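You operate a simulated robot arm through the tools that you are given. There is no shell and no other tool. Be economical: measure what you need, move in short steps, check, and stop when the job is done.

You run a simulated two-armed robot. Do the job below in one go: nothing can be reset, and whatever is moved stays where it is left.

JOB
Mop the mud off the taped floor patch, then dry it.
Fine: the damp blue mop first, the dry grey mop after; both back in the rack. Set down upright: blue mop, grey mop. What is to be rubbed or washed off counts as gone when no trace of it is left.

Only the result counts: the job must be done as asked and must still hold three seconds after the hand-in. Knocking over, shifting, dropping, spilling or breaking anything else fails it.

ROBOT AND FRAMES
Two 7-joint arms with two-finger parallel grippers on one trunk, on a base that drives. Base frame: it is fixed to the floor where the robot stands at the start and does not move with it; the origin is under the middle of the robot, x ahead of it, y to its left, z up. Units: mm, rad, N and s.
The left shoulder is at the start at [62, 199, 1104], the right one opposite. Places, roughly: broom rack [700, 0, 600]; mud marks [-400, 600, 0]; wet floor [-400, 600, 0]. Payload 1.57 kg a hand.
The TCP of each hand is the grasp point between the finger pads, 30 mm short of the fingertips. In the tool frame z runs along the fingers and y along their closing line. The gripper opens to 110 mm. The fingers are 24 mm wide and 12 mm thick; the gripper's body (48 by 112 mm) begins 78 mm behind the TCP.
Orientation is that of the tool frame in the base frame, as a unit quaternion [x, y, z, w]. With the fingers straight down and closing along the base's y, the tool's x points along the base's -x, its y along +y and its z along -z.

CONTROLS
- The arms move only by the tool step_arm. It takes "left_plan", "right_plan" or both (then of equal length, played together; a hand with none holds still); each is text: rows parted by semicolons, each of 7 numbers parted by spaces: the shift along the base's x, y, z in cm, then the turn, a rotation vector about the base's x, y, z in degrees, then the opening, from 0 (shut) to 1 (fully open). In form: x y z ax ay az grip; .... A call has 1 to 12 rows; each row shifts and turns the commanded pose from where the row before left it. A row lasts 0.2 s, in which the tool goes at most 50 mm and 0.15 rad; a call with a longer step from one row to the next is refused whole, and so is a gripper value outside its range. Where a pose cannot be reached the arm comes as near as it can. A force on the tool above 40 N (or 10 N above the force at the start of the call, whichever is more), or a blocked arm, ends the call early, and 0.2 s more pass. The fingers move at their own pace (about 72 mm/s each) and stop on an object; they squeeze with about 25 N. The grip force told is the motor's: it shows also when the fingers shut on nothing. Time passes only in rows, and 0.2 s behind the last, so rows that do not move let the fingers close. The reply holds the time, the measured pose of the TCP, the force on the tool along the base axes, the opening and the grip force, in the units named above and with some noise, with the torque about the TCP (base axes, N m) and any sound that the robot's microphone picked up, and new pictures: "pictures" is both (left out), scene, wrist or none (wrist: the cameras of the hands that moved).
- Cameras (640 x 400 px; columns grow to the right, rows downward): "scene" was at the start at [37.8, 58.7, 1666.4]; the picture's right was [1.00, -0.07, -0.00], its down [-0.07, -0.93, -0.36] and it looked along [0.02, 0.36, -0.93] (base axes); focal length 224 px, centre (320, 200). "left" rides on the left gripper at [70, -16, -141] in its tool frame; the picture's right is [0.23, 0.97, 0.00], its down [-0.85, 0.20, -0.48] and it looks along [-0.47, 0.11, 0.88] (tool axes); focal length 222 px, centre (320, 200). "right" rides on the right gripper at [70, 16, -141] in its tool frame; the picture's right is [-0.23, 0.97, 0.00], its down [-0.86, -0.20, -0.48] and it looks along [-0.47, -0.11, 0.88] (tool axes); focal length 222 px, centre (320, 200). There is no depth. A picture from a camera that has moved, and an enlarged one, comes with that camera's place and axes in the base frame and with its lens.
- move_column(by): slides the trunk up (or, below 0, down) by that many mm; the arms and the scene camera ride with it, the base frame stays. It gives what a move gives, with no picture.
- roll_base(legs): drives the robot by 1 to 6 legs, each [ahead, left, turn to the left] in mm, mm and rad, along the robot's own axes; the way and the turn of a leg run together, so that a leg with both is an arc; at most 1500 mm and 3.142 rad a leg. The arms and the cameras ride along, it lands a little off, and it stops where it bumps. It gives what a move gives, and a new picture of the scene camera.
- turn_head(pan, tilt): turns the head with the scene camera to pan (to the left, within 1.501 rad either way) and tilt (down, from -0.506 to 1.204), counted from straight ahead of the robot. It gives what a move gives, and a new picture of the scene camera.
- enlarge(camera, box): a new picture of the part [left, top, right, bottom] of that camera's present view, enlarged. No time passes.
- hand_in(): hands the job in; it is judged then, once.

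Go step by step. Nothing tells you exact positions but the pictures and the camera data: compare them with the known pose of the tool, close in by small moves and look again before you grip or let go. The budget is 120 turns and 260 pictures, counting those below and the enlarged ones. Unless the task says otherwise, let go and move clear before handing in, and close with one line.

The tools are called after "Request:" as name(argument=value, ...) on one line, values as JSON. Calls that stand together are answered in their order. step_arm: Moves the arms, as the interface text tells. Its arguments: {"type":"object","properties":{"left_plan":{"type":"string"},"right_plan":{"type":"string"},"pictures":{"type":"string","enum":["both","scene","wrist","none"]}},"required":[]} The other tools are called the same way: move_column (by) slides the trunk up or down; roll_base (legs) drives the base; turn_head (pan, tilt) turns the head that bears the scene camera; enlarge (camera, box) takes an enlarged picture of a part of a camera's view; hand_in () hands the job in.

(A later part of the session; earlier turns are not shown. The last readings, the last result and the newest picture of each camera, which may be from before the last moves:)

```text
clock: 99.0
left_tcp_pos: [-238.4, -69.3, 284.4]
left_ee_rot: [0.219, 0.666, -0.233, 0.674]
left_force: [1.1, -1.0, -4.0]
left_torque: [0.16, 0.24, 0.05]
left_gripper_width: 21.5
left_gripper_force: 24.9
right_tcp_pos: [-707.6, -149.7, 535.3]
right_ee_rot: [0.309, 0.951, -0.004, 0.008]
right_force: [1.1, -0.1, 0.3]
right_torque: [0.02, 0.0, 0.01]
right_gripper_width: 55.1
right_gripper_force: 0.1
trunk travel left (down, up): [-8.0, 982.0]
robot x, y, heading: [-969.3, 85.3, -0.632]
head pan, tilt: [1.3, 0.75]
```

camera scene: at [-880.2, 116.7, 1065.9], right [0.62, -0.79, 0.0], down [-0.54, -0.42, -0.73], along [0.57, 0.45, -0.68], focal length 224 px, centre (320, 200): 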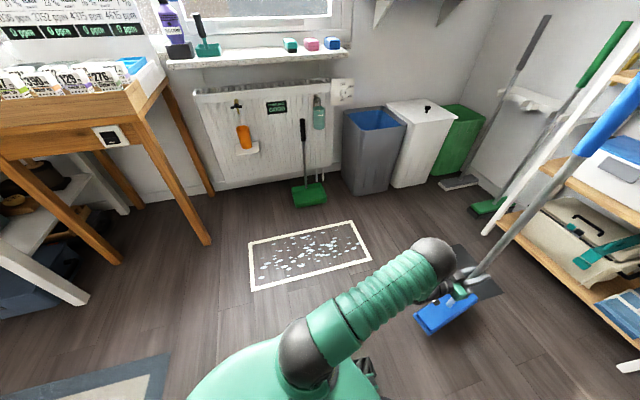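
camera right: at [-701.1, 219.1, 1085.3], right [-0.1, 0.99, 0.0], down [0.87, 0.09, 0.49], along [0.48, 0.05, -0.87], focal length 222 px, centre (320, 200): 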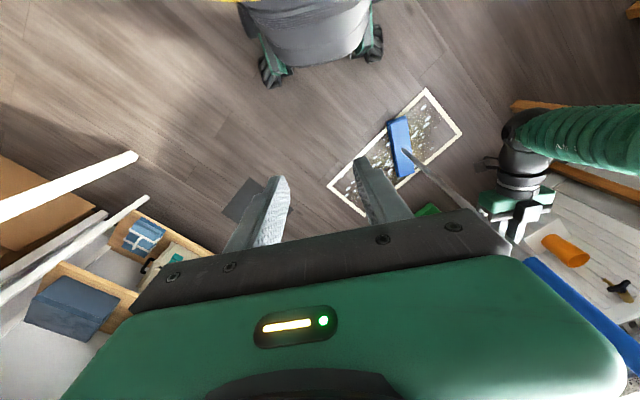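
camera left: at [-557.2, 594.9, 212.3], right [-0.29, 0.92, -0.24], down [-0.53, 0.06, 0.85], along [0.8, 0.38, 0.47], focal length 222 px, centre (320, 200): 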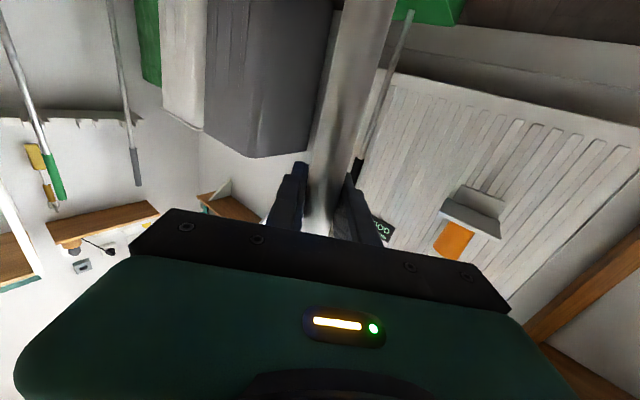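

Request:
step_arm(left_plan="0 0 -0.1 0 0 0 0; 0 0 0 0 0 0 0; 0 0 0 0 0 0 0.28; 0 0 0 0 0 0 0.28; 0 0 0 0 0 0 0.28", pictures="scene")

Request:
move_column(by=150)

Request:
turn_head(pan=0.1, tilt=0.7)

```text
clock: 100.2
left_tcp_pos: [-238.2, -69.1, 282.7]
left_ee_rot: [0.219, 0.667, -0.233, 0.673]
left_force: [-0.2, 0.5, 0.0]
left_torque: [0.04, -0.02, 0.0]
left_gripper_width: 31.0
left_gripper_force: 0.2
right_tcp_pos: [-708.2, -149.3, 534.9]
right_ee_rot: [0.309, 0.951, -0.004, 0.009]
right_force: [-0.6, -0.6, -0.8]
right_torque: [-0.01, -0.02, -0.01]
right_gripper_width: 54.9
right_gripper_force: 0.0
trunk travel left (down, up): [-8.0, 982.0]
robot x, y, heading: [-975.9, 80.6, -0.634]
head pan, tilt: [1.3, 0.75]
camera scene: at [-881.8, 117.0, 1006.0], right [0.62, -0.78, 0.0], down [-0.54, -0.42, -0.73], along [0.57, 0.45, -0.68], focal length 224 px, centre (320, 200)
```

scene: 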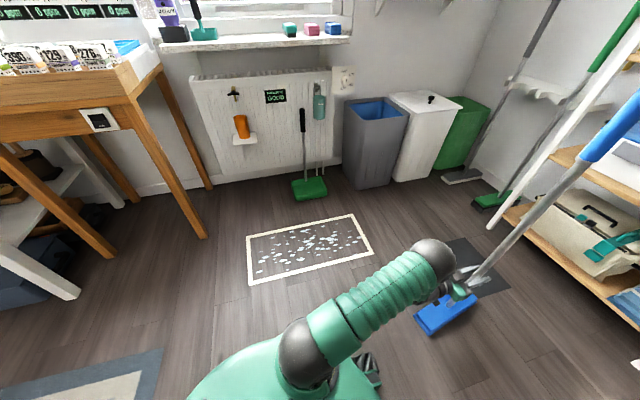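

```text
clock: 102.0
left_tcp_pos: [-238.1, -69.5, 432.0]
left_ee_rot: [0.22, 0.667, -0.233, 0.673]
left_force: [0.5, 1.0, 1.2]
left_torque: [0.0, 0.01, 0.01]
left_gripper_width: 31.0
left_gripper_force: 0.1
right_tcp_pos: [-707.6, -150.2, 684.1]
right_ee_rot: [0.31, 0.951, -0.004, 0.009]
right_force: [-0.8, -0.7, 0.1]
right_torque: [-0.01, 0.0, 0.03]
right_gripper_width: 54.9
right_gripper_force: 0.1
trunk travel left (down, up): [-158.0, 832.0]
robot x, y, heading: [-974.2, 85.3, -0.632]
head pan, tilt: [1.3, 0.75]
```

```text
clock: 103.4
left_tcp_pos: [-238.8, -69.0, 432.4]
left_ee_rot: [0.22, 0.667, -0.232, 0.673]
left_force: [1.7, -0.4, -0.2]
left_torque: [0.01, 0.02, 0.03]
left_gripper_width: 31.1
left_gripper_force: 0.1
right_tcp_pos: [-707.7, -149.2, 684.7]
right_ee_rot: [0.309, 0.951, -0.004, 0.009]
right_force: [-0.2, -0.4, 0.6]
right_torque: [0.02, 0.03, -0.01]
right_gripper_width: 55.2
right_gripper_force: 0.1
trunk travel left (down, up): [-158.0, 832.0]
robot x, y, heading: [-975.3, 84.5, -0.629]
head pan, tilt: [0.099, 0.7]
camera scene: at [-873.2, 22.3, 1160.2], right [-0.51, -0.86, 0.0], down [-0.56, 0.33, -0.76], along [0.66, -0.39, -0.65], focal length 224 px, centre (320, 200)
```

scene: 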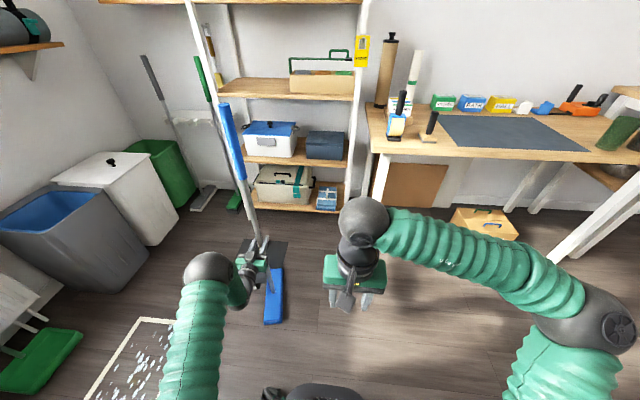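

Standing well. Continue up to z≈697 and grip.

Request:
move_column(by=263)

Request:
step_arm(left_plan="0 0 0 0 0 0 0; 0 0 0 0 0 0 0; 0 0 0 0 0 0 0; 0 0 0.8 0 0 0 0; 0 0 0.8 0 0 0 0; 0 0 0.8 0 0 0 0; 0 0 0.8 0 0 0 0; 0 0 0 0 0 0 0", pictures="both")

```text
clock: 106.0
left_tcp_pos: [-238.1, -69.7, 695.3]
left_ee_rot: [0.219, 0.666, -0.234, 0.673]
left_force: [-0.4, -0.1, 0.9]
left_torque: [-0.01, 0.0, -0.02]
left_gripper_width: 31.0
left_gripper_force: 0.2
right_tcp_pos: [-707.5, -149.9, 947.6]
right_ee_rot: [0.309, 0.951, -0.003, 0.009]
right_force: [-1.2, 0.6, 0.1]
right_torque: [-0.01, 0.01, -0.02]
right_gripper_width: 54.8
right_gripper_force: 0.0
trunk travel left (down, up): [-421.0, 569.0]
robot x, y, heading: [-977.1, 84.0, -0.629]
head pan, tilt: [0.099, 0.7]
```

```text
clock: 107.8
left_tcp_pos: [-237.9, -69.0, 726.2]
left_ee_rot: [0.219, 0.667, -0.233, 0.673]
left_force: [0.0, -0.4, -8.3]
left_torque: [-0.01, -0.12, -0.02]
left_gripper_width: 21.6
left_gripper_force: 25.1
right_tcp_pos: [-707.8, -149.9, 947.8]
right_ee_rot: [0.308, 0.951, -0.004, 0.009]
right_force: [0.3, 0.8, 0.4]
right_torque: [0.02, 0.0, 0.04]
right_gripper_width: 55.1
right_gripper_force: 0.2
trunk travel left (down, up): [-421.0, 569.0]
robot x, y, heading: [-973.3, 84.5, -0.631]
head pan, tilt: [0.099, 0.7]
camera scene: at [-870.5, 21.5, 1422.9], right [-0.51, -0.86, 0.0], down [-0.56, 0.33, -0.76], along [0.66, -0.39, -0.65], focal length 224 px, centre (320, 200)
camera left: at [-359.9, 2.2, 654.4], right [0.59, 0.77, -0.24], down [-0.26, 0.47, 0.85], along [0.76, -0.44, 0.48], focal length 222 px, centre (320, 200)
```

scene: 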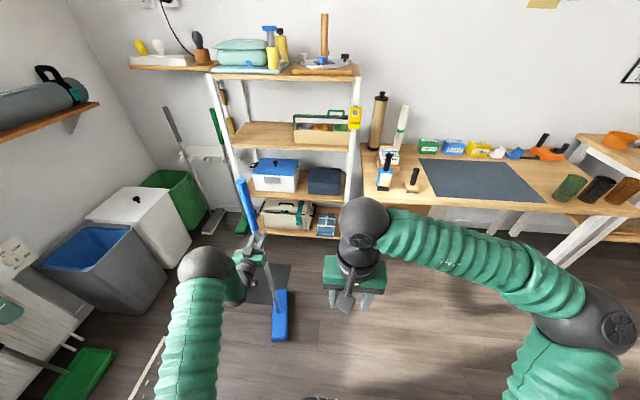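
left: 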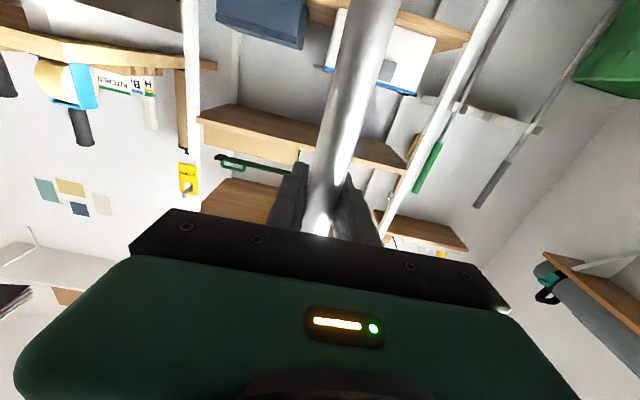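

Lifted. Drive diagonally to line up in front of the blue slot, stopping short of it.

Request:
roll_base(legs=[[330, 606, 0]])

Request:
turn_head(pan=0.0, tilt=0.8)

Request:
enlarge(camera="left", box=[0, 0, 640, 400])

```text
clock: 111.7
left_tcp_pos: [385.8, 229.6, 726.2]
left_ee_rot: [0.219, 0.668, -0.231, 0.673]
left_force: [0.2, -0.7, -8.4]
left_torque: [0.01, -0.06, 0.02]
left_gripper_width: 21.8
left_gripper_force: 24.9
right_tcp_pos: [-83.8, 149.2, 947.3]
right_ee_rot: [0.308, 0.951, -0.003, 0.008]
right_force: [0.3, 0.2, -0.4]
right_torque: [0.01, 0.0, -0.01]
right_gripper_width: 55.1
right_gripper_force: 0.1
trunk travel left (down, up): [-421.0, 569.0]
robot x, y, heading: [-351.4, 383.4, -0.629]
head pan, tilt: [0.099, 0.7]
camera scene: at [-248.0, 318.8, 1423.0], right [-0.51, -0.86, 0.0], down [-0.56, 0.33, -0.76], along [0.66, -0.39, -0.65], focal length 224 px, centre (320, 200)
```

scene: 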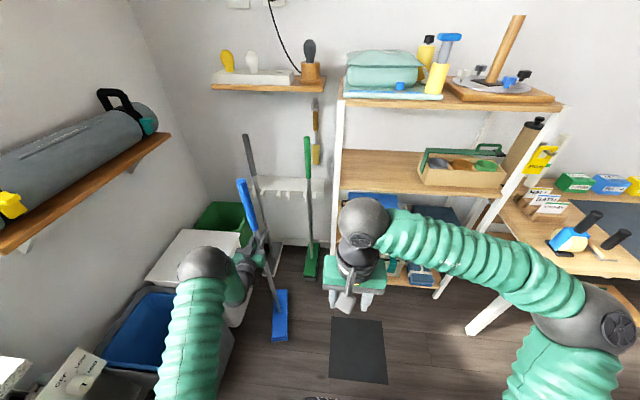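

```text
clock: 112.3
left_tcp_pos: [385.1, 231.2, 727.1]
left_ee_rot: [0.219, 0.667, -0.233, 0.673]
left_force: [0.2, -0.8, -8.1]
left_torque: [-0.03, -0.13, 0.0]
left_gripper_width: 22.0
left_gripper_force: 24.8
right_tcp_pos: [-84.0, 149.8, 949.1]
right_ee_rot: [0.308, 0.951, -0.003, 0.01]
right_force: [-0.4, 0.3, 0.7]
right_torque: [-0.02, 0.01, -0.01]
right_gripper_width: 55.3
right_gripper_force: 0.0
trunk travel left (down, up): [-421.0, 569.0]
robot x, y, heading: [-349.3, 387.5, -0.629]
head pan, tilt: [0.0, 0.799]
camera scene: at [-255.2, 315.7, 1414.8], right [-0.59, -0.81, 0.0], down [-0.58, 0.42, -0.69], along [0.56, -0.41, -0.72], focal length 224 px, centre (320, 200)
```

scene: 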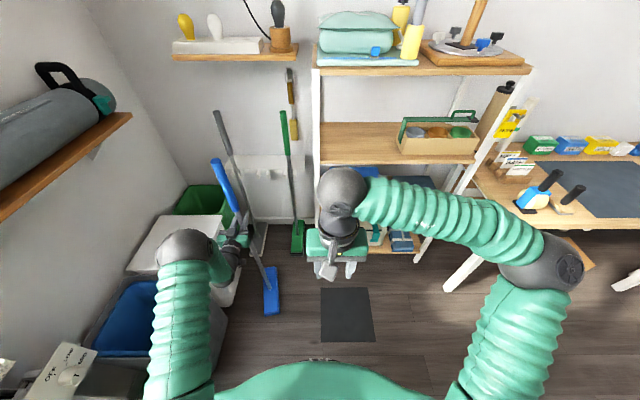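

```text
1.00 times, centred on (320, 200) of left (not enlarged: the box is as wide or as high as the picture)
camera zoom: at [262.8, 302.6, 655.4], right [0.59, 0.77, -0.24], down [-0.26, 0.47, 0.84], along [0.76, -0.43, 0.48], focal length 222 px, centre (320, 200)
```

zoom: 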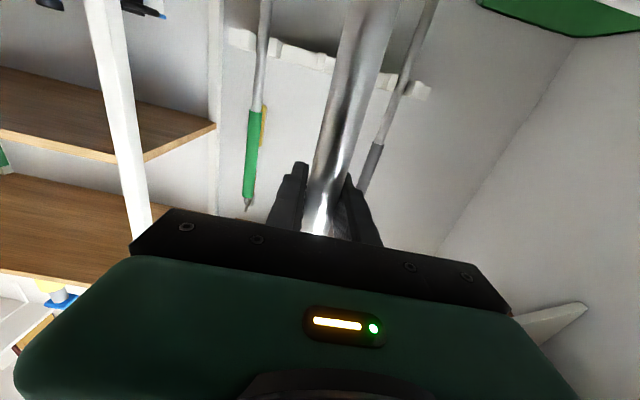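

Aligned within a few mm. Check the head's yaw relative to the neighbours.

Request:
enlarge(camera="scene", box=[180, 200, 340, 330])

```text
3.08 times, centred on (260, 265) of scene
camera zoom: at [-255.2, 315.7, 1414.8], right [-0.59, -0.81, 0.0], down [-0.58, 0.42, -0.69], along [0.56, -0.41, -0.72], focal length 690 px, centre (505, 0)
```

zoom: 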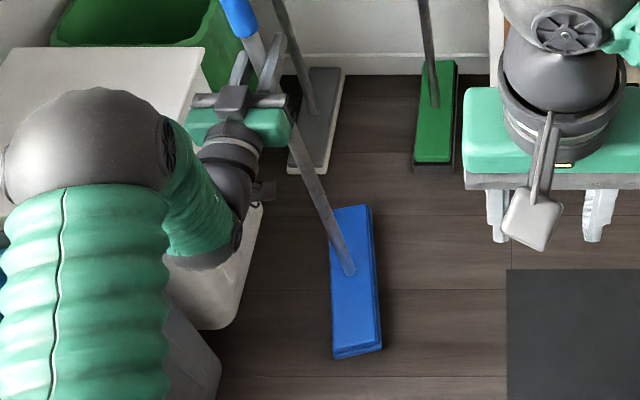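

The head is turned about 11° left relative to its neighbours. I'll turn the hand back by 11° and check.

Request:
step_arm(left_plan="0 0 0 0 0 -5.5 0; 0 0 0 0 0 -5.5 0; 0 0 0 0 0 0 0", pictures="scene")

Request:
enlarge(camera="scene", box=[180, 200, 340, 330])

```text
clock: 113.1
left_tcp_pos: [385.3, 231.6, 727.5]
left_ee_rot: [0.282, 0.643, -0.297, 0.647]
left_force: [0.1, -0.5, -7.6]
left_torque: [-0.04, -0.1, 0.0]
left_gripper_width: 21.7
left_gripper_force: 25.2
right_tcp_pos: [-83.7, 151.7, 948.6]
right_ee_rot: [0.308, 0.951, -0.003, 0.01]
right_force: [-0.6, -0.9, 0.1]
right_torque: [0.0, 0.01, -0.01]
right_gripper_width: 54.8
right_gripper_force: 0.0
trunk travel left (down, up): [-421.0, 569.0]
robot x, y, heading: [-351.6, 384.5, -0.633]
head pan, tilt: [0.0, 0.799]
camera scene: at [-254.6, 316.6, 1414.7], right [-0.59, -0.81, 0.0], down [-0.58, 0.42, -0.69], along [0.56, -0.41, -0.72], focal length 224 px, centre (320, 200)
```

scene: 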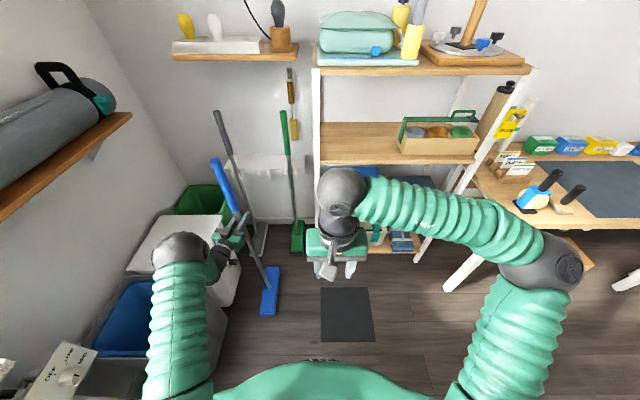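

```text
3.08 times, centred on (260, 265) of scene
camera zoom: at [-254.6, 316.6, 1414.7], right [-0.59, -0.81, 0.0], down [-0.58, 0.42, -0.69], along [0.56, -0.41, -0.72], focal length 690 px, centre (505, 0)
```

zoom: 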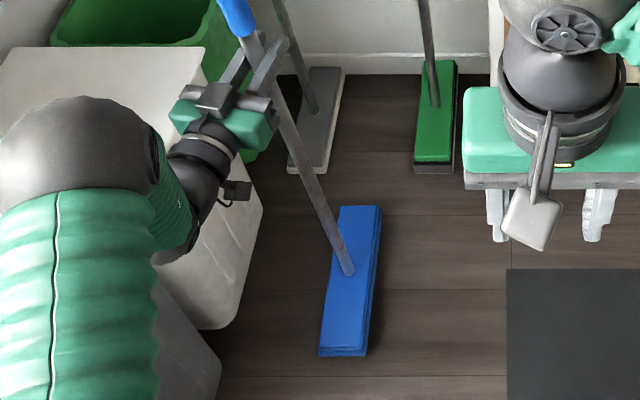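

Straight now. Roll forward 320 mm toward the slot.

Request:
roll_base(legs=[[320, -2, 0]])

Request:
enlarge(camera="left", box=[0, 0, 640, 400])

Request:
enlarge(camera="scene", box=[160, 120, 320, 270])

```text
clock: 115.2
left_tcp_pos: [640.5, 41.3, 728.9]
left_ee_rot: [0.282, 0.643, -0.298, 0.647]
left_force: [0.9, 0.0, -8.9]
left_torque: [-0.04, -0.07, 0.01]
left_gripper_width: 21.9
left_gripper_force: 25.0
right_tcp_pos: [171.8, -40.1, 947.7]
right_ee_rot: [0.308, 0.951, -0.003, 0.01]
right_force: [0.2, -0.4, 0.0]
right_torque: [0.05, -0.01, -0.01]
right_gripper_width: 55.0
right_gripper_force: 0.1
trunk travel left (down, up): [-421.0, 569.0]
robot x, y, heading: [-94.5, 192.5, -0.63]
head pan, tilt: [0.0, 0.799]
camera scene: at [1.7, 126.6, 1414.7], right [-0.59, -0.81, 0.0], down [-0.58, 0.42, -0.69], along [0.56, -0.41, -0.72], focal length 224 px, centre (320, 200)
```

scene: 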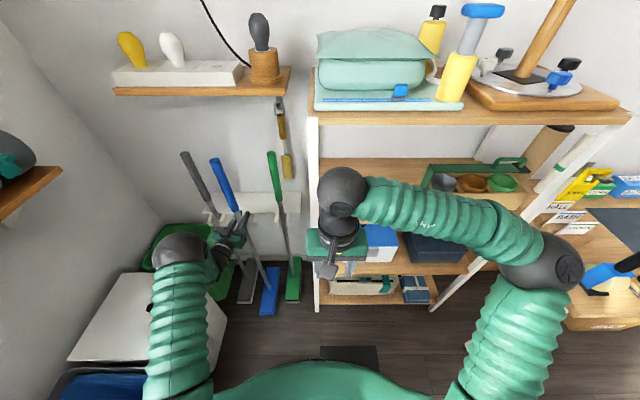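

```text
1.00 times, centred on (320, 200) of left (not enlarged: the box is as wide or as high as the picture)
camera zoom: at [534.9, 134.4, 655.3], right [0.73, 0.64, -0.24], down [-0.17, 0.51, 0.84], along [0.67, -0.57, 0.48], focal length 222 px, centre (320, 200)
```

zoom: 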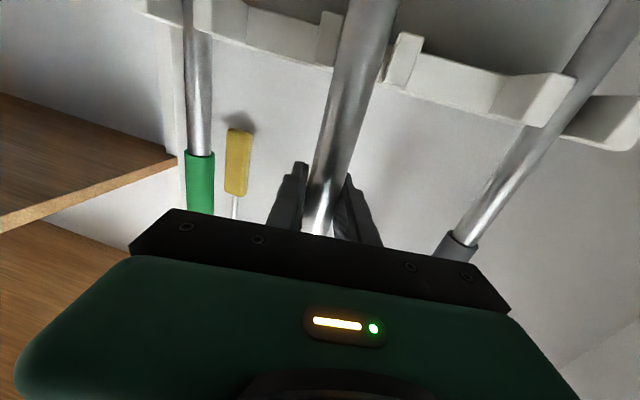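

```text
2.67 times, centred on (240, 195) of scene
camera zoom: at [1.7, 126.6, 1414.7], right [-0.59, -0.81, 0.0], down [-0.58, 0.42, -0.69], along [0.56, -0.41, -0.72], focal length 598 px, centre (533, 213)
```

zoom: 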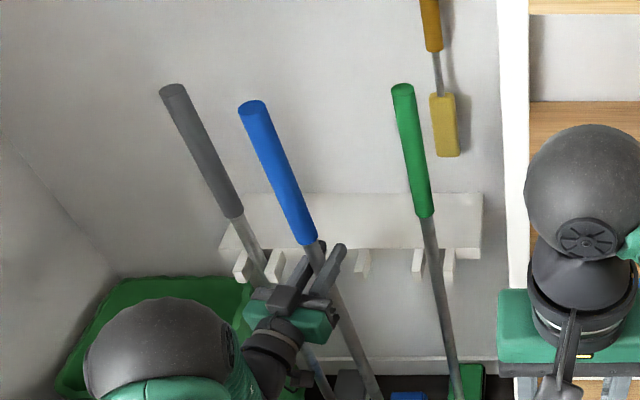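

Aligned. Slide in the last 68 mm with the arm.

Request:
step_arm(left_plan="1.37 -1.02 0 0 0 0 0; 1.37 -1.02 0 0 0 0 0; 1.37 -1.02 0 0 0 0 0; 1.3 -1.0 0 0 0 0 0; 0 0 0 0 0 0 0", pictures="wrist")

```text
clock: 116.5
left_tcp_pos: [694.4, 1.1, 728.9]
left_ee_rot: [0.281, 0.643, -0.297, 0.648]
left_force: [0.3, -0.2, -7.8]
left_torque: [-0.05, -0.1, -0.03]
left_gripper_width: 22.0
left_gripper_force: 25.1
right_tcp_pos: [169.5, -37.0, 950.3]
right_ee_rot: [0.309, 0.951, -0.004, 0.011]
right_force: [0.9, -0.1, 1.2]
right_torque: [0.0, -0.02, -0.01]
right_gripper_width: 54.9
right_gripper_force: 0.1
trunk travel left (down, up): [-421.0, 569.0]
robot x, y, heading: [-93.9, 196.0, -0.63]
head pan, tilt: [0.0, 0.799]
camera left: at [587.7, 94.9, 656.7], right [0.73, 0.64, -0.24], down [-0.17, 0.51, 0.84], along [0.67, -0.57, 0.48], focal length 222 px, centre (320, 200)
```

left: 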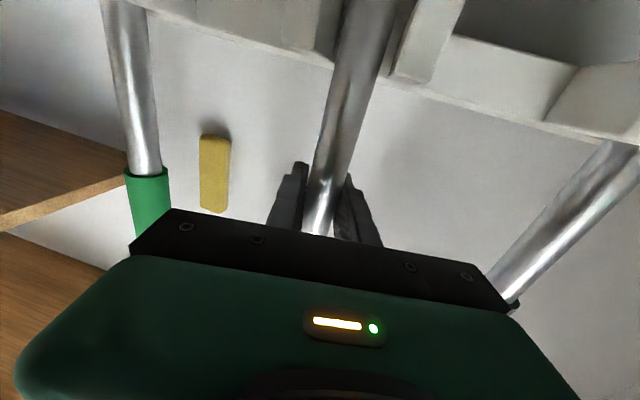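

In the slot. Lower to the floor.

Request:
step_arm(left_plan="0 0 -0.8 0 0 0 0; 0 0 -0.8 0 0 0 0; 0 0 -0.8 0 0 0 0; 0 0 -0.3 0 0 0 0; 0 0 -0.2 0 0 0 0; 0 0 0 0 0 0 0", pictures="none")

```text
clock: 117.8
left_tcp_pos: [693.3, 1.7, 699.7]
left_ee_rot: [0.28, 0.643, -0.297, 0.649]
left_force: [0.2, 0.1, -6.7]
left_torque: [0.0, -0.08, -0.02]
left_gripper_width: 21.4
left_gripper_force: 24.6
right_tcp_pos: [170.5, -37.2, 949.0]
right_ee_rot: [0.309, 0.951, -0.004, 0.011]
right_force: [-0.1, 0.2, 0.2]
right_torque: [0.01, 0.03, -0.03]
right_gripper_width: 55.1
right_gripper_force: 0.1
trunk travel left (down, up): [-421.0, 569.0]
robot x, y, heading: [-94.2, 191.9, -0.635]
head pan, tilt: [0.0, 0.799]
```

Request:
step_arm(left_plan="0 0 -0.2 0 0 0 0; 0 0 -0.15 0 0 0 0; 0 0 0 0 0 0 0", pictures="none")

```text
clock: 118.7
left_tcp_pos: [693.3, 1.5, 697.0]
left_ee_rot: [0.282, 0.642, -0.296, 0.648]
left_force: [-1.3, 0.6, -6.2]
left_torque: [0.15, -0.01, 0.06]
left_gripper_width: 21.6
left_gripper_force: 24.8
right_tcp_pos: [170.5, -37.5, 950.0]
right_ee_rot: [0.309, 0.951, -0.004, 0.009]
right_force: [0.1, -0.1, -1.2]
right_torque: [0.02, 0.02, 0.03]
right_gripper_width: 54.9
right_gripper_force: 0.0
trunk travel left (down, up): [-421.0, 569.0]
robot x, y, heading: [-94.6, 195.2, -0.631]
head pan, tilt: [0.0, 0.799]
```

Request:
step_arm(left_plan="0 0 -0.15 0 0 0 0; 0 0 0 0 0 0 0", pictures="none")

```text
clock: 119.2
left_tcp_pos: [692.7, 1.1, 696.3]
left_ee_rot: [0.282, 0.641, -0.297, 0.649]
left_force: [-1.1, 1.4, -0.7]
left_torque: [0.16, 0.03, 0.05]
left_gripper_width: 21.9
left_gripper_force: 25.0
right_tcp_pos: [169.2, -37.3, 950.9]
right_ee_rot: [0.31, 0.951, -0.005, 0.011]
right_force: [0.8, 0.3, -1.1]
right_torque: [0.01, 0.03, -0.02]
right_gripper_width: 55.2
right_gripper_force: 0.1
trunk travel left (down, up): [-421.0, 569.0]
robot x, y, heading: [-96.6, 194.8, -0.635]
head pan, tilt: [0.0, 0.799]
```

The mop stands on the floor in its slot. Release and back away along the hand axis.

Request:
step_arm(left_plan="0 0 0 0 0 0 0.6; 0 0 0 0 0 0 0.6; 0 0 0 0 0 0 0.6; -1.0 1.1 0 0 0 0 0.6; -2.0 2.2 0 0 0 0 0.6; -2.0 2.2 0 0 0 0 0.6; -2.0 2.2 0 0 0 0 0.6; -1.5 1.6 0 0 0 0 0.6; 0 0 0 0 0 0 0.6", pictures="both")

Request:
enlarge(camera="scene", box=[160, 120, 320, 320])

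```text
clock: 121.2
left_tcp_pos: [607.5, 94.4, 694.5]
left_ee_rot: [0.282, 0.642, -0.297, 0.648]
left_force: [-0.2, 0.7, 0.0]
left_torque: [0.0, 0.03, 0.02]
left_gripper_width: 65.8
left_gripper_force: 0.1
right_tcp_pos: [169.8, -36.8, 948.9]
right_ee_rot: [0.309, 0.951, -0.005, 0.011]
right_force: [0.3, -0.6, -1.3]
right_torque: [0.01, -0.01, -0.01]
right_gripper_width: 55.0
right_gripper_force: 0.0
trunk travel left (down, up): [-421.0, 569.0]
robot x, y, heading: [-93.1, 196.0, -0.631]
head pan, tilt: [0.0, 0.799]
camera scene: at [-0.7, 127.6, 1414.9], right [-0.59, -0.81, 0.0], down [-0.58, 0.42, -0.7], along [0.56, -0.41, -0.72], focal length 224 px, centre (320, 200)
camera left: at [501.7, 187.4, 623.3], right [0.73, 0.64, -0.24], down [-0.17, 0.51, 0.84], along [0.67, -0.57, 0.48], focal length 222 px, centre (320, 200)
```

scene: 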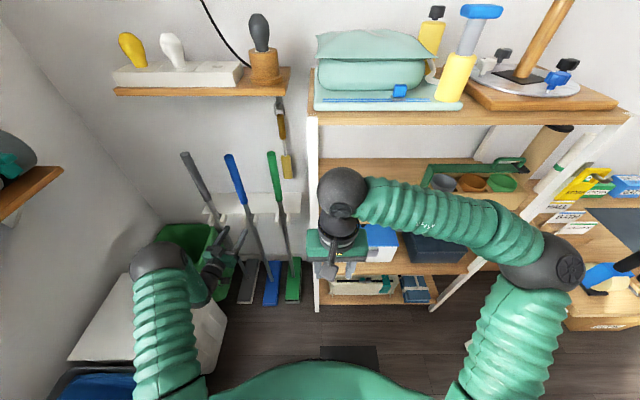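
left: 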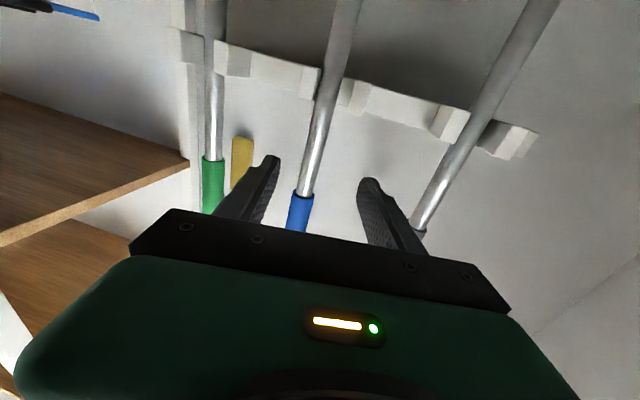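

```text
2.00 times, centred on (240, 220) of scene
camera zoom: at [-0.7, 127.6, 1414.9], right [-0.59, -0.81, 0.0], down [-0.58, 0.42, -0.7], along [0.56, -0.41, -0.72], focal length 448 px, centre (480, 160)
```

zoom: 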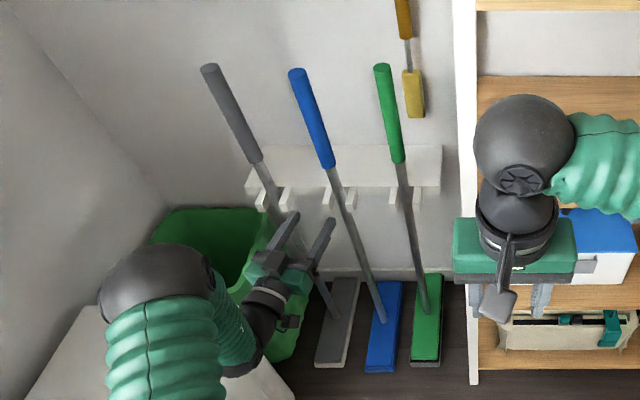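

Blue is back upright in its slot. Straighten the hand and strafe left 119 mm for the grey mop.

Request:
step_arm(left_plan="0 0 0 0 0 5.5 0.7; 0 0 0 0 0 5.5 0.7; 0 0 0 0 0 0 0.7", pictures="none")

Request:
roll_base(legs=[[0, 119, 0]])

Request:
enlarge(camera="left", box=[0, 0, 640, 400])

```text
clock: 122.0
left_tcp_pos: [608.6, 94.8, 695.0]
left_ee_rot: [0.218, 0.666, -0.233, 0.674]
left_force: [0.3, -0.1, 0.1]
left_torque: [0.02, 0.01, 0.03]
left_gripper_width: 77.3
left_gripper_force: 0.2
right_tcp_pos: [169.7, -36.7, 949.8]
right_ee_rot: [0.309, 0.951, -0.006, 0.012]
right_force: [-0.8, -0.2, 0.1]
right_torque: [0.02, 0.02, -0.02]
right_gripper_width: 54.9
right_gripper_force: 0.1
trunk travel left (down, up): [-421.0, 569.0]
robot x, y, heading: [-93.3, 192.9, -0.633]
head pan, tilt: [0.0, 0.799]
```

```text
clock: 123.3
left_tcp_pos: [676.6, 187.4, 696.0]
left_ee_rot: [0.22, 0.665, -0.233, 0.674]
left_force: [-0.7, 0.0, 0.3]
left_torque: [-0.02, 0.04, 0.0]
left_gripper_width: 76.9
left_gripper_force: 0.0
right_tcp_pos: [237.5, 55.8, 950.6]
right_ee_rot: [0.309, 0.951, -0.003, 0.012]
right_force: [0.6, 0.1, 0.1]
right_torque: [0.02, 0.0, 0.0]
right_gripper_width: 54.7
right_gripper_force: 0.1
trunk travel left (down, up): [-421.0, 569.0]
robot x, y, heading: [-23.5, 290.4, -0.635]
head pan, tilt: [0.0, 0.799]
camera scene: at [63.7, 215.7, 1414.9], right [-0.59, -0.81, -0.01], down [-0.58, 0.43, -0.7], along [0.56, -0.41, -0.72], focal length 224 px, centre (320, 200)
```

scene: 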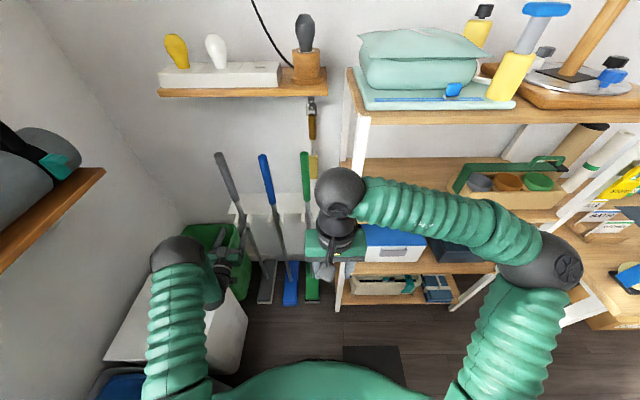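

```text
1.00 times, centred on (320, 200) of left (not enlarged: the box is as wide or as high as the picture)
camera zoom: at [555.0, 259.4, 624.7], right [0.59, 0.77, -0.24], down [-0.27, 0.47, 0.84], along [0.76, -0.44, 0.48], focal length 222 px, centre (320, 200)
```

zoom: 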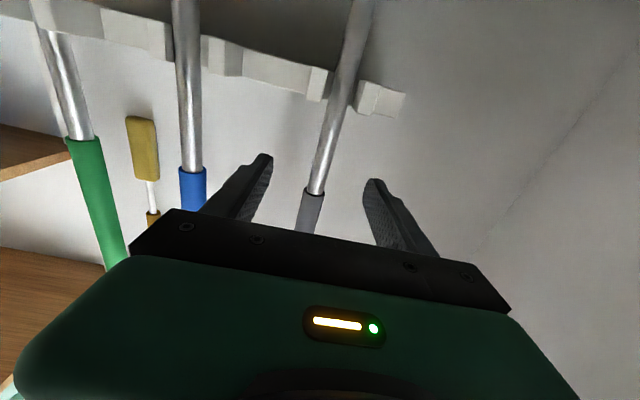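

Centred on the grey pole. Advance 125 mm and look.

Request:
step_arm(left_plan="2.57 -1.79 0 0 0 0 0.7; 2.57 -1.79 0 0 0 0 0.7; 2.57 -1.79 0 0 0 0 0.7; 2.57 -1.79 0 0 0 0 0.7; 0 0 0 0 0 0 0.7", pictures="wrist")

```text
clock: 124.5
left_tcp_pos: [779.6, 116.8, 696.4]
left_ee_rot: [0.219, 0.665, -0.234, 0.674]
left_force: [-0.7, 0.5, 0.2]
left_torque: [0.02, 0.06, 0.03]
left_gripper_width: 77.0
left_gripper_force: 0.0
right_tcp_pos: [236.3, 56.8, 950.7]
right_ee_rot: [0.309, 0.951, -0.004, 0.013]
right_force: [0.3, -0.4, -0.6]
right_torque: [-0.01, 0.01, 0.03]
right_gripper_width: 55.2
right_gripper_force: 0.0
trunk travel left (down, up): [-421.0, 569.0]
robot x, y, heading: [-24.5, 287.4, -0.632]
head pan, tilt: [0.0, 0.799]
camera left: at [658.0, 188.1, 624.7], right [0.59, 0.77, -0.24], down [-0.26, 0.47, 0.84], along [0.76, -0.43, 0.48], focal length 222 px, centre (320, 200)
```

left: 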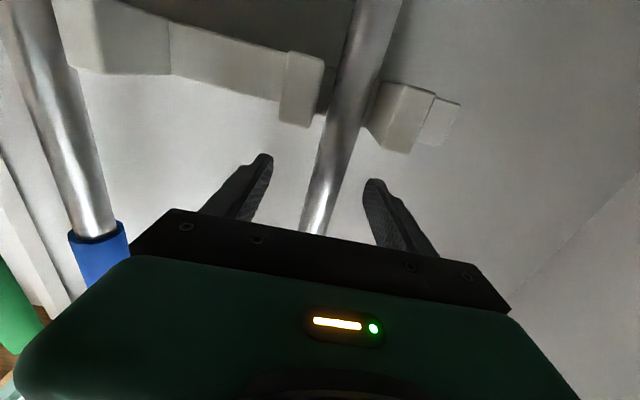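

Good. Close, then lift 30 mm.

Request:
step_arm(left_plan="0 0 0 0 0 0 0.2; 0 0 0 0 0 0 0; 0 0 0 0 0 0 0; 0 0 0 0 0 0 0", pictures="none")

Request:
step_arm(left_plan="0 0 0.8 0 0 0 0; 0 0 0.8 0 0 0 0; 0 0 0.8 0 0 0 0; 0 0 0.8 0 0 0 0; 0 0 0 0 0 0 0", pictures="both")

```text
clock: 125.5
left_tcp_pos: [782.0, 119.8, 694.9]
left_ee_rot: [0.219, 0.666, -0.234, 0.673]
left_force: [0.0, 0.7, 0.9]
left_torque: [0.74, -0.1, 0.03]
left_gripper_width: 22.3
left_gripper_force: 24.7
right_tcp_pos: [240.8, 60.9, 949.8]
right_ee_rot: [0.308, 0.951, -0.006, 0.011]
right_force: [-0.1, 0.4, -1.4]
right_torque: [0.02, 0.02, -0.02]
right_gripper_width: 55.1
right_gripper_force: 0.1
trunk travel left (down, up): [-421.0, 569.0]
robot x, y, heading: [-21.0, 289.3, -0.629]
head pan, tilt: [0.0, 0.799]
```

```text
clock: 126.7
left_tcp_pos: [783.1, 119.8, 726.1]
left_ee_rot: [0.217, 0.667, -0.234, 0.674]
left_force: [-0.1, 0.3, -8.2]
left_torque: [0.05, -0.06, 0.0]
left_gripper_width: 21.9
left_gripper_force: 24.9
right_tcp_pos: [240.9, 60.8, 949.9]
right_ee_rot: [0.309, 0.951, -0.007, 0.011]
right_force: [-0.2, 0.1, 0.0]
right_torque: [-0.05, 0.01, -0.01]
right_gripper_width: 55.0
right_gripper_force: 0.1
trunk travel left (down, up): [-421.0, 569.0]
robot x, y, heading: [-23.5, 292.1, -0.629]
head pan, tilt: [0.0, 0.799]
camera scene: at [71.7, 222.6, 1414.7], right [-0.59, -0.81, 0.0], down [-0.58, 0.42, -0.69], along [0.56, -0.41, -0.72], focal length 224 px, centre (320, 200)
camera left: at [660.7, 191.5, 654.1], right [0.59, 0.77, -0.25], down [-0.26, 0.47, 0.84], along [0.76, -0.43, 0.48], focal length 222 px, centre (320, 200)
```

scene: 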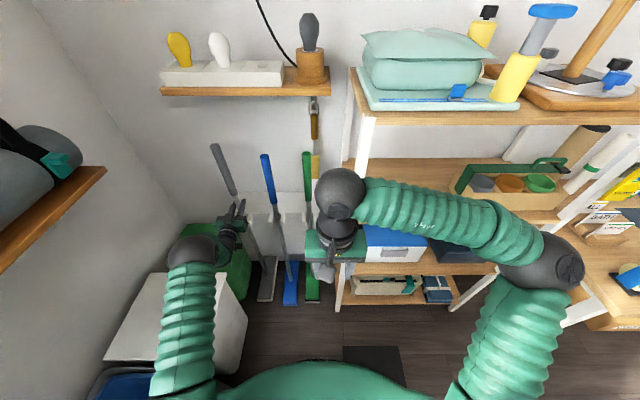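
left: 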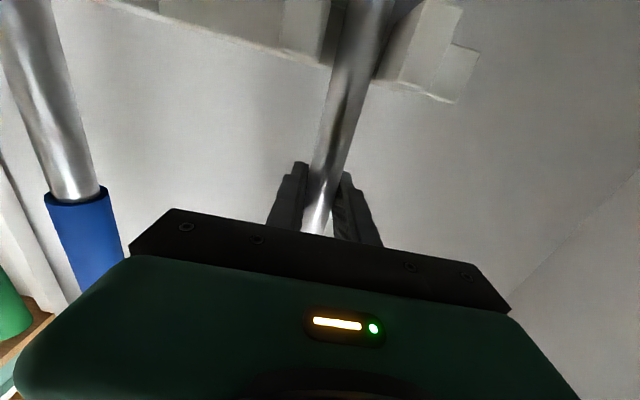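

Grey mop is held. Back straight out with a tiny drift right to stay clear of the bins.

Request:
roll_base(legs=[[-340, -12, 0]])

Request:
enlarge(camera="scene", box=[160, 180, 340, 330])

```text
clock: 128.9
left_tcp_pos: [505.1, 310.6, 727.9]
left_ee_rot: [0.215, 0.666, -0.234, 0.675]
left_force: [0.8, -0.3, -7.9]
left_torque: [0.03, -0.11, -0.02]
left_gripper_width: 21.4
left_gripper_force: 25.1
right_tcp_pos: [-36.7, 249.7, 950.6]
right_ee_rot: [0.307, 0.952, -0.006, 0.011]
right_force: [0.6, 0.1, 0.3]
right_torque: [-0.02, -0.04, 0.01]
right_gripper_width: 54.6
right_gripper_force: 0.1
trunk travel left (down, up): [-421.0, 569.0]
robot x, y, heading: [-304.8, 475.9, -0.632]
head pan, tilt: [0.0, 0.799]
camera scene: at [-207.1, 411.6, 1414.8], right [-0.59, -0.81, 0.0], down [-0.58, 0.42, -0.69], along [0.56, -0.41, -0.72], focal length 224 px, centre (320, 200)
```

scene: 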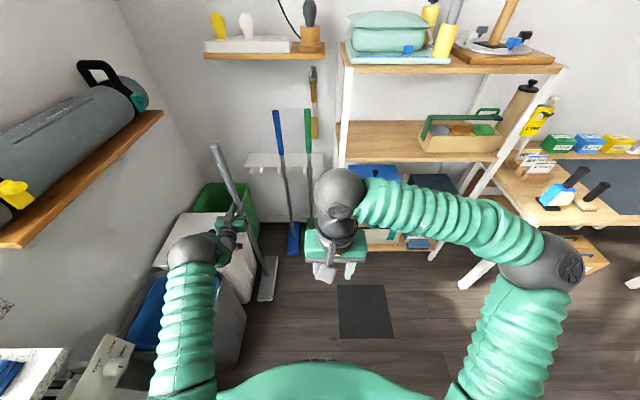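

```text
2.67 times, centred on (250, 255) of scene
camera zoom: at [-207.1, 411.6, 1414.8], right [-0.59, -0.81, 0.0], down [-0.58, 0.42, -0.69], along [0.56, -0.41, -0.72], focal length 598 px, centre (507, 53)
```

zoom: 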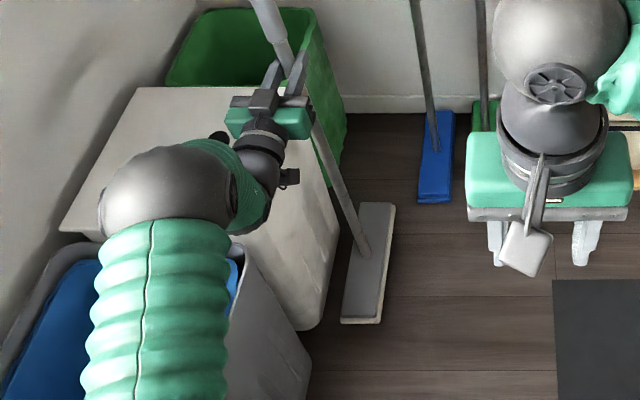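

Out cleanly. Drive to the patch position and turn to face it as before.

Request:
roll_base(legs=[[-285, -733, 0], [0, 0, 0.96]])

Request:
turn_head(pan=0.4, tilt=0.9)

Request:
enlarge(camera="scene", box=[230, 150, 410, 290])

```text
clock: 135.6
left_tcp_pos: [-368.5, 591.6, 728.1]
left_ee_rot: [-0.103, 0.693, 0.091, 0.708]
left_force: [-0.2, -0.3, -7.8]
left_torque: [0.07, 0.05, -0.02]
left_gripper_width: 21.8
left_gripper_force: 24.9
right_tcp_pos: [-647.0, 121.6, 949.8]
right_ee_rot: [-0.149, 0.989, -0.001, 0.014]
right_force: [-0.2, 0.7, 0.9]
right_torque: [-0.02, -0.02, -0.05]
right_gripper_width: 55.1
right_gripper_force: 0.0
trunk travel left (down, up): [-421.0, 569.0]
robot x, y, heading: [-988.6, 46.7, 0.299]
head pan, tilt: [0.0, 0.799]
camera scene: at [-873.9, 82.9, 1414.7], right [0.29, -0.96, 0.0], down [-0.69, -0.21, -0.69], along [0.66, 0.2, -0.72], focal length 224 px, centre (320, 200)
```

scene: 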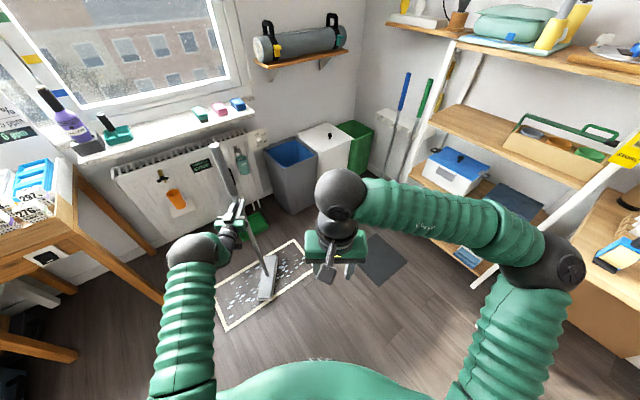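

```text
clock: 136.5
left_tcp_pos: [-369.7, 590.4, 730.3]
left_ee_rot: [-0.104, 0.692, 0.092, 0.709]
left_force: [-0.7, 0.2, -7.7]
left_torque: [0.11, 0.08, 0.0]
left_gripper_width: 21.7
left_gripper_force: 24.5
right_tcp_pos: [-648.1, 122.0, 951.4]
right_ee_rot: [-0.149, 0.989, -0.001, 0.015]
right_force: [0.0, 0.0, 0.5]
right_torque: [0.03, 0.0, 0.02]
right_gripper_width: 55.0
right_gripper_force: 0.0
trunk travel left (down, up): [-421.0, 569.0]
robot x, y, heading: [-984.7, 46.1, 0.293]
head pan, tilt: [0.4, 0.901]
camera scene: at [-893.2, 108.2, 1406.8], right [0.64, -0.77, 0.0], down [-0.6, -0.5, -0.62], along [0.47, 0.4, -0.79], focal length 224 px, centre (320, 200)
```

scene: 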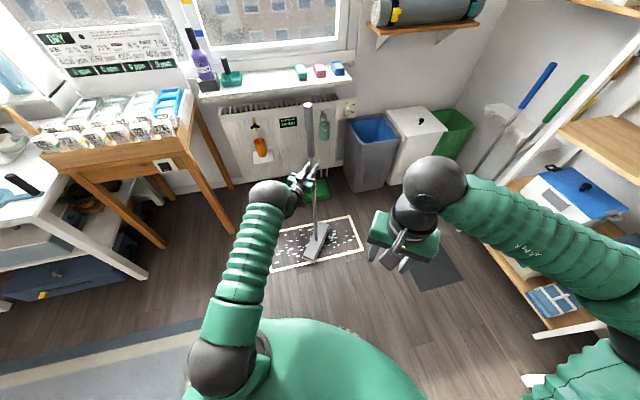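

```text
2.86 times, centred on (320, 220) of scene
camera zoom: at [-893.2, 108.2, 1406.8], right [0.64, -0.77, 0.0], down [-0.6, -0.5, -0.62], along [0.47, 0.4, -0.79], focal length 641 px, centre (320, 143)
```

zoom: 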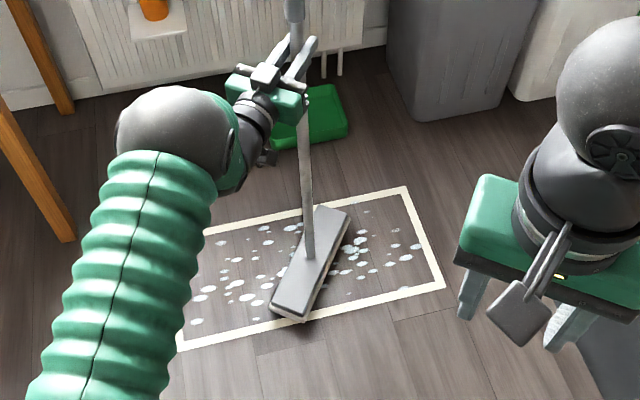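

Over the patch. Lower the grey mop to the floor.

Request:
step_arm(left_plan="0 0 -0.8 0 0 0 0; 0 0 -0.8 0 0 0 0; 0 0 -0.8 0 0 0 0; 0 0 -0.4 0 0 0 0; 0 0 -0.2 0 0 0 0; 0 0 -0.1 0 0 0 0; 0 0 0 0 0 0 0", pictures="none")

```text
clock: 138.1
left_tcp_pos: [-368.5, 591.2, 698.9]
left_ee_rot: [-0.104, 0.691, 0.092, 0.709]
left_force: [-0.1, 0.1, -7.5]
left_torque: [0.07, 0.05, -0.02]
left_gripper_width: 21.9
left_gripper_force: 24.7
right_tcp_pos: [-647.8, 122.3, 952.0]
right_ee_rot: [-0.15, 0.989, 0.0, 0.015]
right_force: [0.0, 0.1, 0.9]
right_torque: [0.01, 0.0, 0.0]
right_gripper_width: 55.2
right_gripper_force: 0.1
trunk travel left (down, up): [-421.0, 569.0]
robot x, y, heading: [-984.1, 46.7, 0.296]
head pan, tilt: [0.4, 0.901]
```

Request:
step_arm(left_plan="0 0 -0.2 0 0 0 0; 0 0 -0.15 0 0 0 0; 0 0 0 0 0 0 0", pictures="none")

```text
clock: 138.9
left_tcp_pos: [-369.3, 590.8, 697.7]
left_ee_rot: [-0.104, 0.69, 0.093, 0.71]
left_force: [1.4, -0.2, -1.5]
left_torque: [0.1, 0.16, -0.02]
left_gripper_width: 21.5
left_gripper_force: 24.8
right_tcp_pos: [-648.9, 120.6, 952.8]
right_ee_rot: [-0.15, 0.989, 0.0, 0.015]
right_force: [0.3, -0.6, -0.8]
right_torque: [0.02, 0.01, 0.01]
right_gripper_width: 55.1
right_gripper_force: 0.0
trunk travel left (down, up): [-421.0, 569.0]
robot x, y, heading: [-984.7, 48.1, 0.297]
head pan, tilt: [0.4, 0.901]
```

On the floor. Loosen to a cage, slide down.

Request:
step_arm(left_plan="0 0 0 0 0 0 0.28; 0 0 0 0 0 0 0.28; 0 0 0 0 0 0 0.28", pictures="scene")

Request:
move_column(by=-412)

Request:
step_arm(left_plan="0 0 0 0 0 0 0; 0 0 0 0 0 0 0; 0 0 0 0 0 0 0; 0 0 -0.1 0 0 0 0; 0 0 0 0 0 0 0", pictures="scene")

```text
clock: 139.7
left_tcp_pos: [-370.5, 591.5, 696.7]
left_ee_rot: [-0.104, 0.691, 0.093, 0.71]
left_force: [-0.4, 0.0, 0.5]
left_torque: [0.01, -0.03, 0.05]
left_gripper_width: 31.5
left_gripper_force: 0.4
right_tcp_pos: [-647.9, 120.4, 952.4]
right_ee_rot: [-0.149, 0.989, 0.001, 0.014]
right_force: [0.0, -0.6, 0.5]
right_torque: [-0.02, -0.02, 0.01]
right_gripper_width: 54.9
right_gripper_force: 0.0
trunk travel left (down, up): [-421.0, 569.0]
robot x, y, heading: [-988.4, 48.2, 0.299]
head pan, tilt: [0.4, 0.901]
camera scene: at [-894.9, 106.5, 1407.0], right [0.64, -0.77, 0.0], down [-0.6, -0.5, -0.62], along [0.47, 0.4, -0.79], focal length 224 px, centre (320, 200)
```

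scene: 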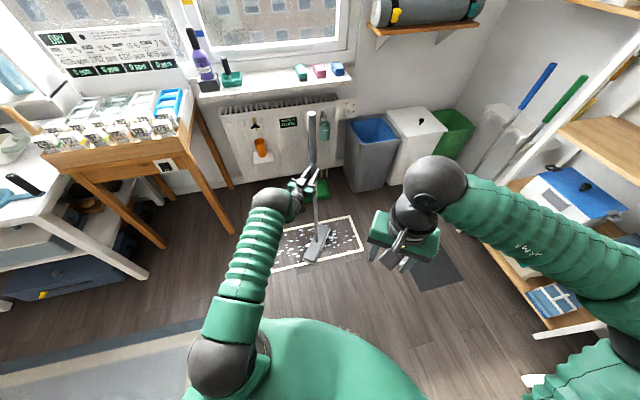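

```text
refused: -412 is not a number from -400 to 400
```

```text
clock: 140.9
left_tcp_pos: [-370.7, 589.4, 696.7]
left_ee_rot: [-0.102, 0.691, 0.091, 0.71]
left_force: [-1.0, -0.9, 3.6]
left_torque: [0.11, 0.24, -0.03]
left_gripper_width: 21.7
left_gripper_force: 24.8
right_tcp_pos: [-648.4, 119.9, 951.5]
right_ee_rot: [-0.149, 0.989, 0.001, 0.015]
right_force: [0.3, -0.9, 0.3]
right_torque: [-0.01, 0.02, 0.0]
right_gripper_width: 55.1
right_gripper_force: 0.0
trunk travel left (down, up): [-421.0, 569.0]
robot x, y, heading: [-988.3, 48.4, 0.3]
head pan, tilt: [0.4, 0.901]
camera scene: at [-895.3, 106.0, 1407.1], right [0.64, -0.77, 0.0], down [-0.6, -0.5, -0.62], along [0.47, 0.4, -0.79], focal length 224 px, centre (320, 200)
```

scene: 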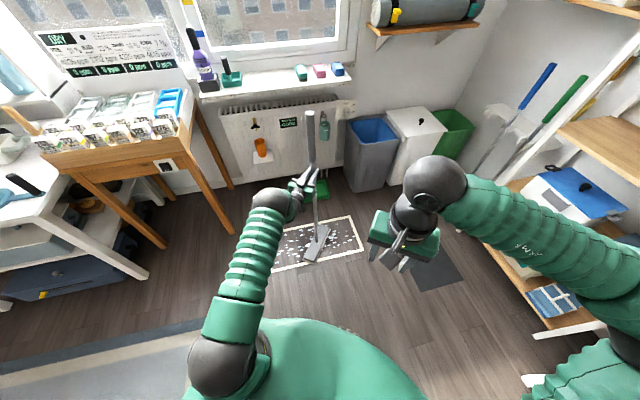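

The column step limit is 400 mm; repeat with 400.

Request:
step_arm(left_plan="0 0 0 0 0 0 0.28; 0 0 0 0 0 0 0.28; 0 0 0.1 0 0 0 0.28", pictures="none")

Request:
move_column(by=-400)

Request:
step_arm(left_plan="0 0 0 0 0 0 0; 0 0 0 0 0 0 0; 0 0 0 0 0 0 0; 0 0 -0.1 0 0 0 0; 0 0 0 0 0 0 0", pictures="scene")

```text
clock: 141.7
left_tcp_pos: [-369.6, 590.2, 697.9]
left_ee_rot: [-0.104, 0.691, 0.093, 0.709]
left_force: [-0.5, -0.8, -0.8]
left_torque: [-0.01, 0.0, 0.0]
left_gripper_width: 31.4
left_gripper_force: 0.4
right_tcp_pos: [-648.5, 121.3, 952.7]
right_ee_rot: [-0.149, 0.989, 0.0, 0.015]
right_force: [0.0, -0.2, 0.2]
right_torque: [0.05, -0.02, 0.0]
right_gripper_width: 55.2
right_gripper_force: 0.0
trunk travel left (down, up): [-421.0, 569.0]
robot x, y, heading: [-986.7, 49.2, 0.298]
head pan, tilt: [0.4, 0.901]
```

```text
clock: 145.5
left_tcp_pos: [-371.0, 589.4, 297.2]
left_ee_rot: [-0.104, 0.692, 0.093, 0.709]
left_force: [1.0, -1.4, 0.6]
left_torque: [0.02, 0.01, 0.02]
left_gripper_width: 31.6
left_gripper_force: 0.1
right_tcp_pos: [-649.7, 120.9, 551.6]
right_ee_rot: [-0.15, 0.989, 0.001, 0.015]
right_force: [-0.3, -0.1, -0.1]
right_torque: [-0.01, 0.0, 0.04]
right_gripper_width: 55.4
right_gripper_force: 0.1
trunk travel left (down, up): [-21.0, 969.0]
robot x, y, heading: [-988.9, 46.3, 0.297]
head pan, tilt: [0.4, 0.901]
```

```text
clock: 146.7
left_tcp_pos: [-371.1, 587.9, 296.2]
left_ee_rot: [-0.103, 0.691, 0.093, 0.71]
left_force: [-2.5, -5.1, 3.4]
left_torque: [-0.72, -0.17, -0.09]
left_gripper_width: 21.9
left_gripper_force: 24.5
right_tcp_pos: [-648.3, 120.2, 551.7]
right_ee_rot: [-0.149, 0.989, 0.0, 0.015]
right_force: [-0.4, 0.3, 0.4]
right_torque: [0.0, -0.01, 0.0]
right_gripper_width: 55.0
right_gripper_force: 0.1
trunk travel left (down, up): [-21.0, 969.0]
robot x, y, heading: [-986.9, 48.3, 0.298]
head pan, tilt: [0.4, 0.901]
camera scene: at [-896.4, 105.4, 1007.2], right [0.64, -0.77, 0.0], down [-0.6, -0.5, -0.62], along [0.48, 0.4, -0.78], focal length 224 px, centre (320, 200)
```

scene: 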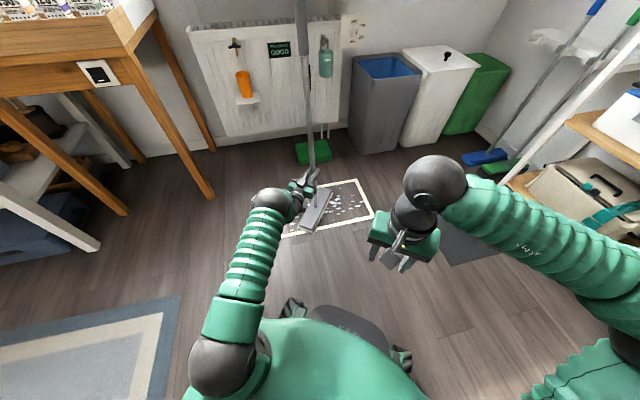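

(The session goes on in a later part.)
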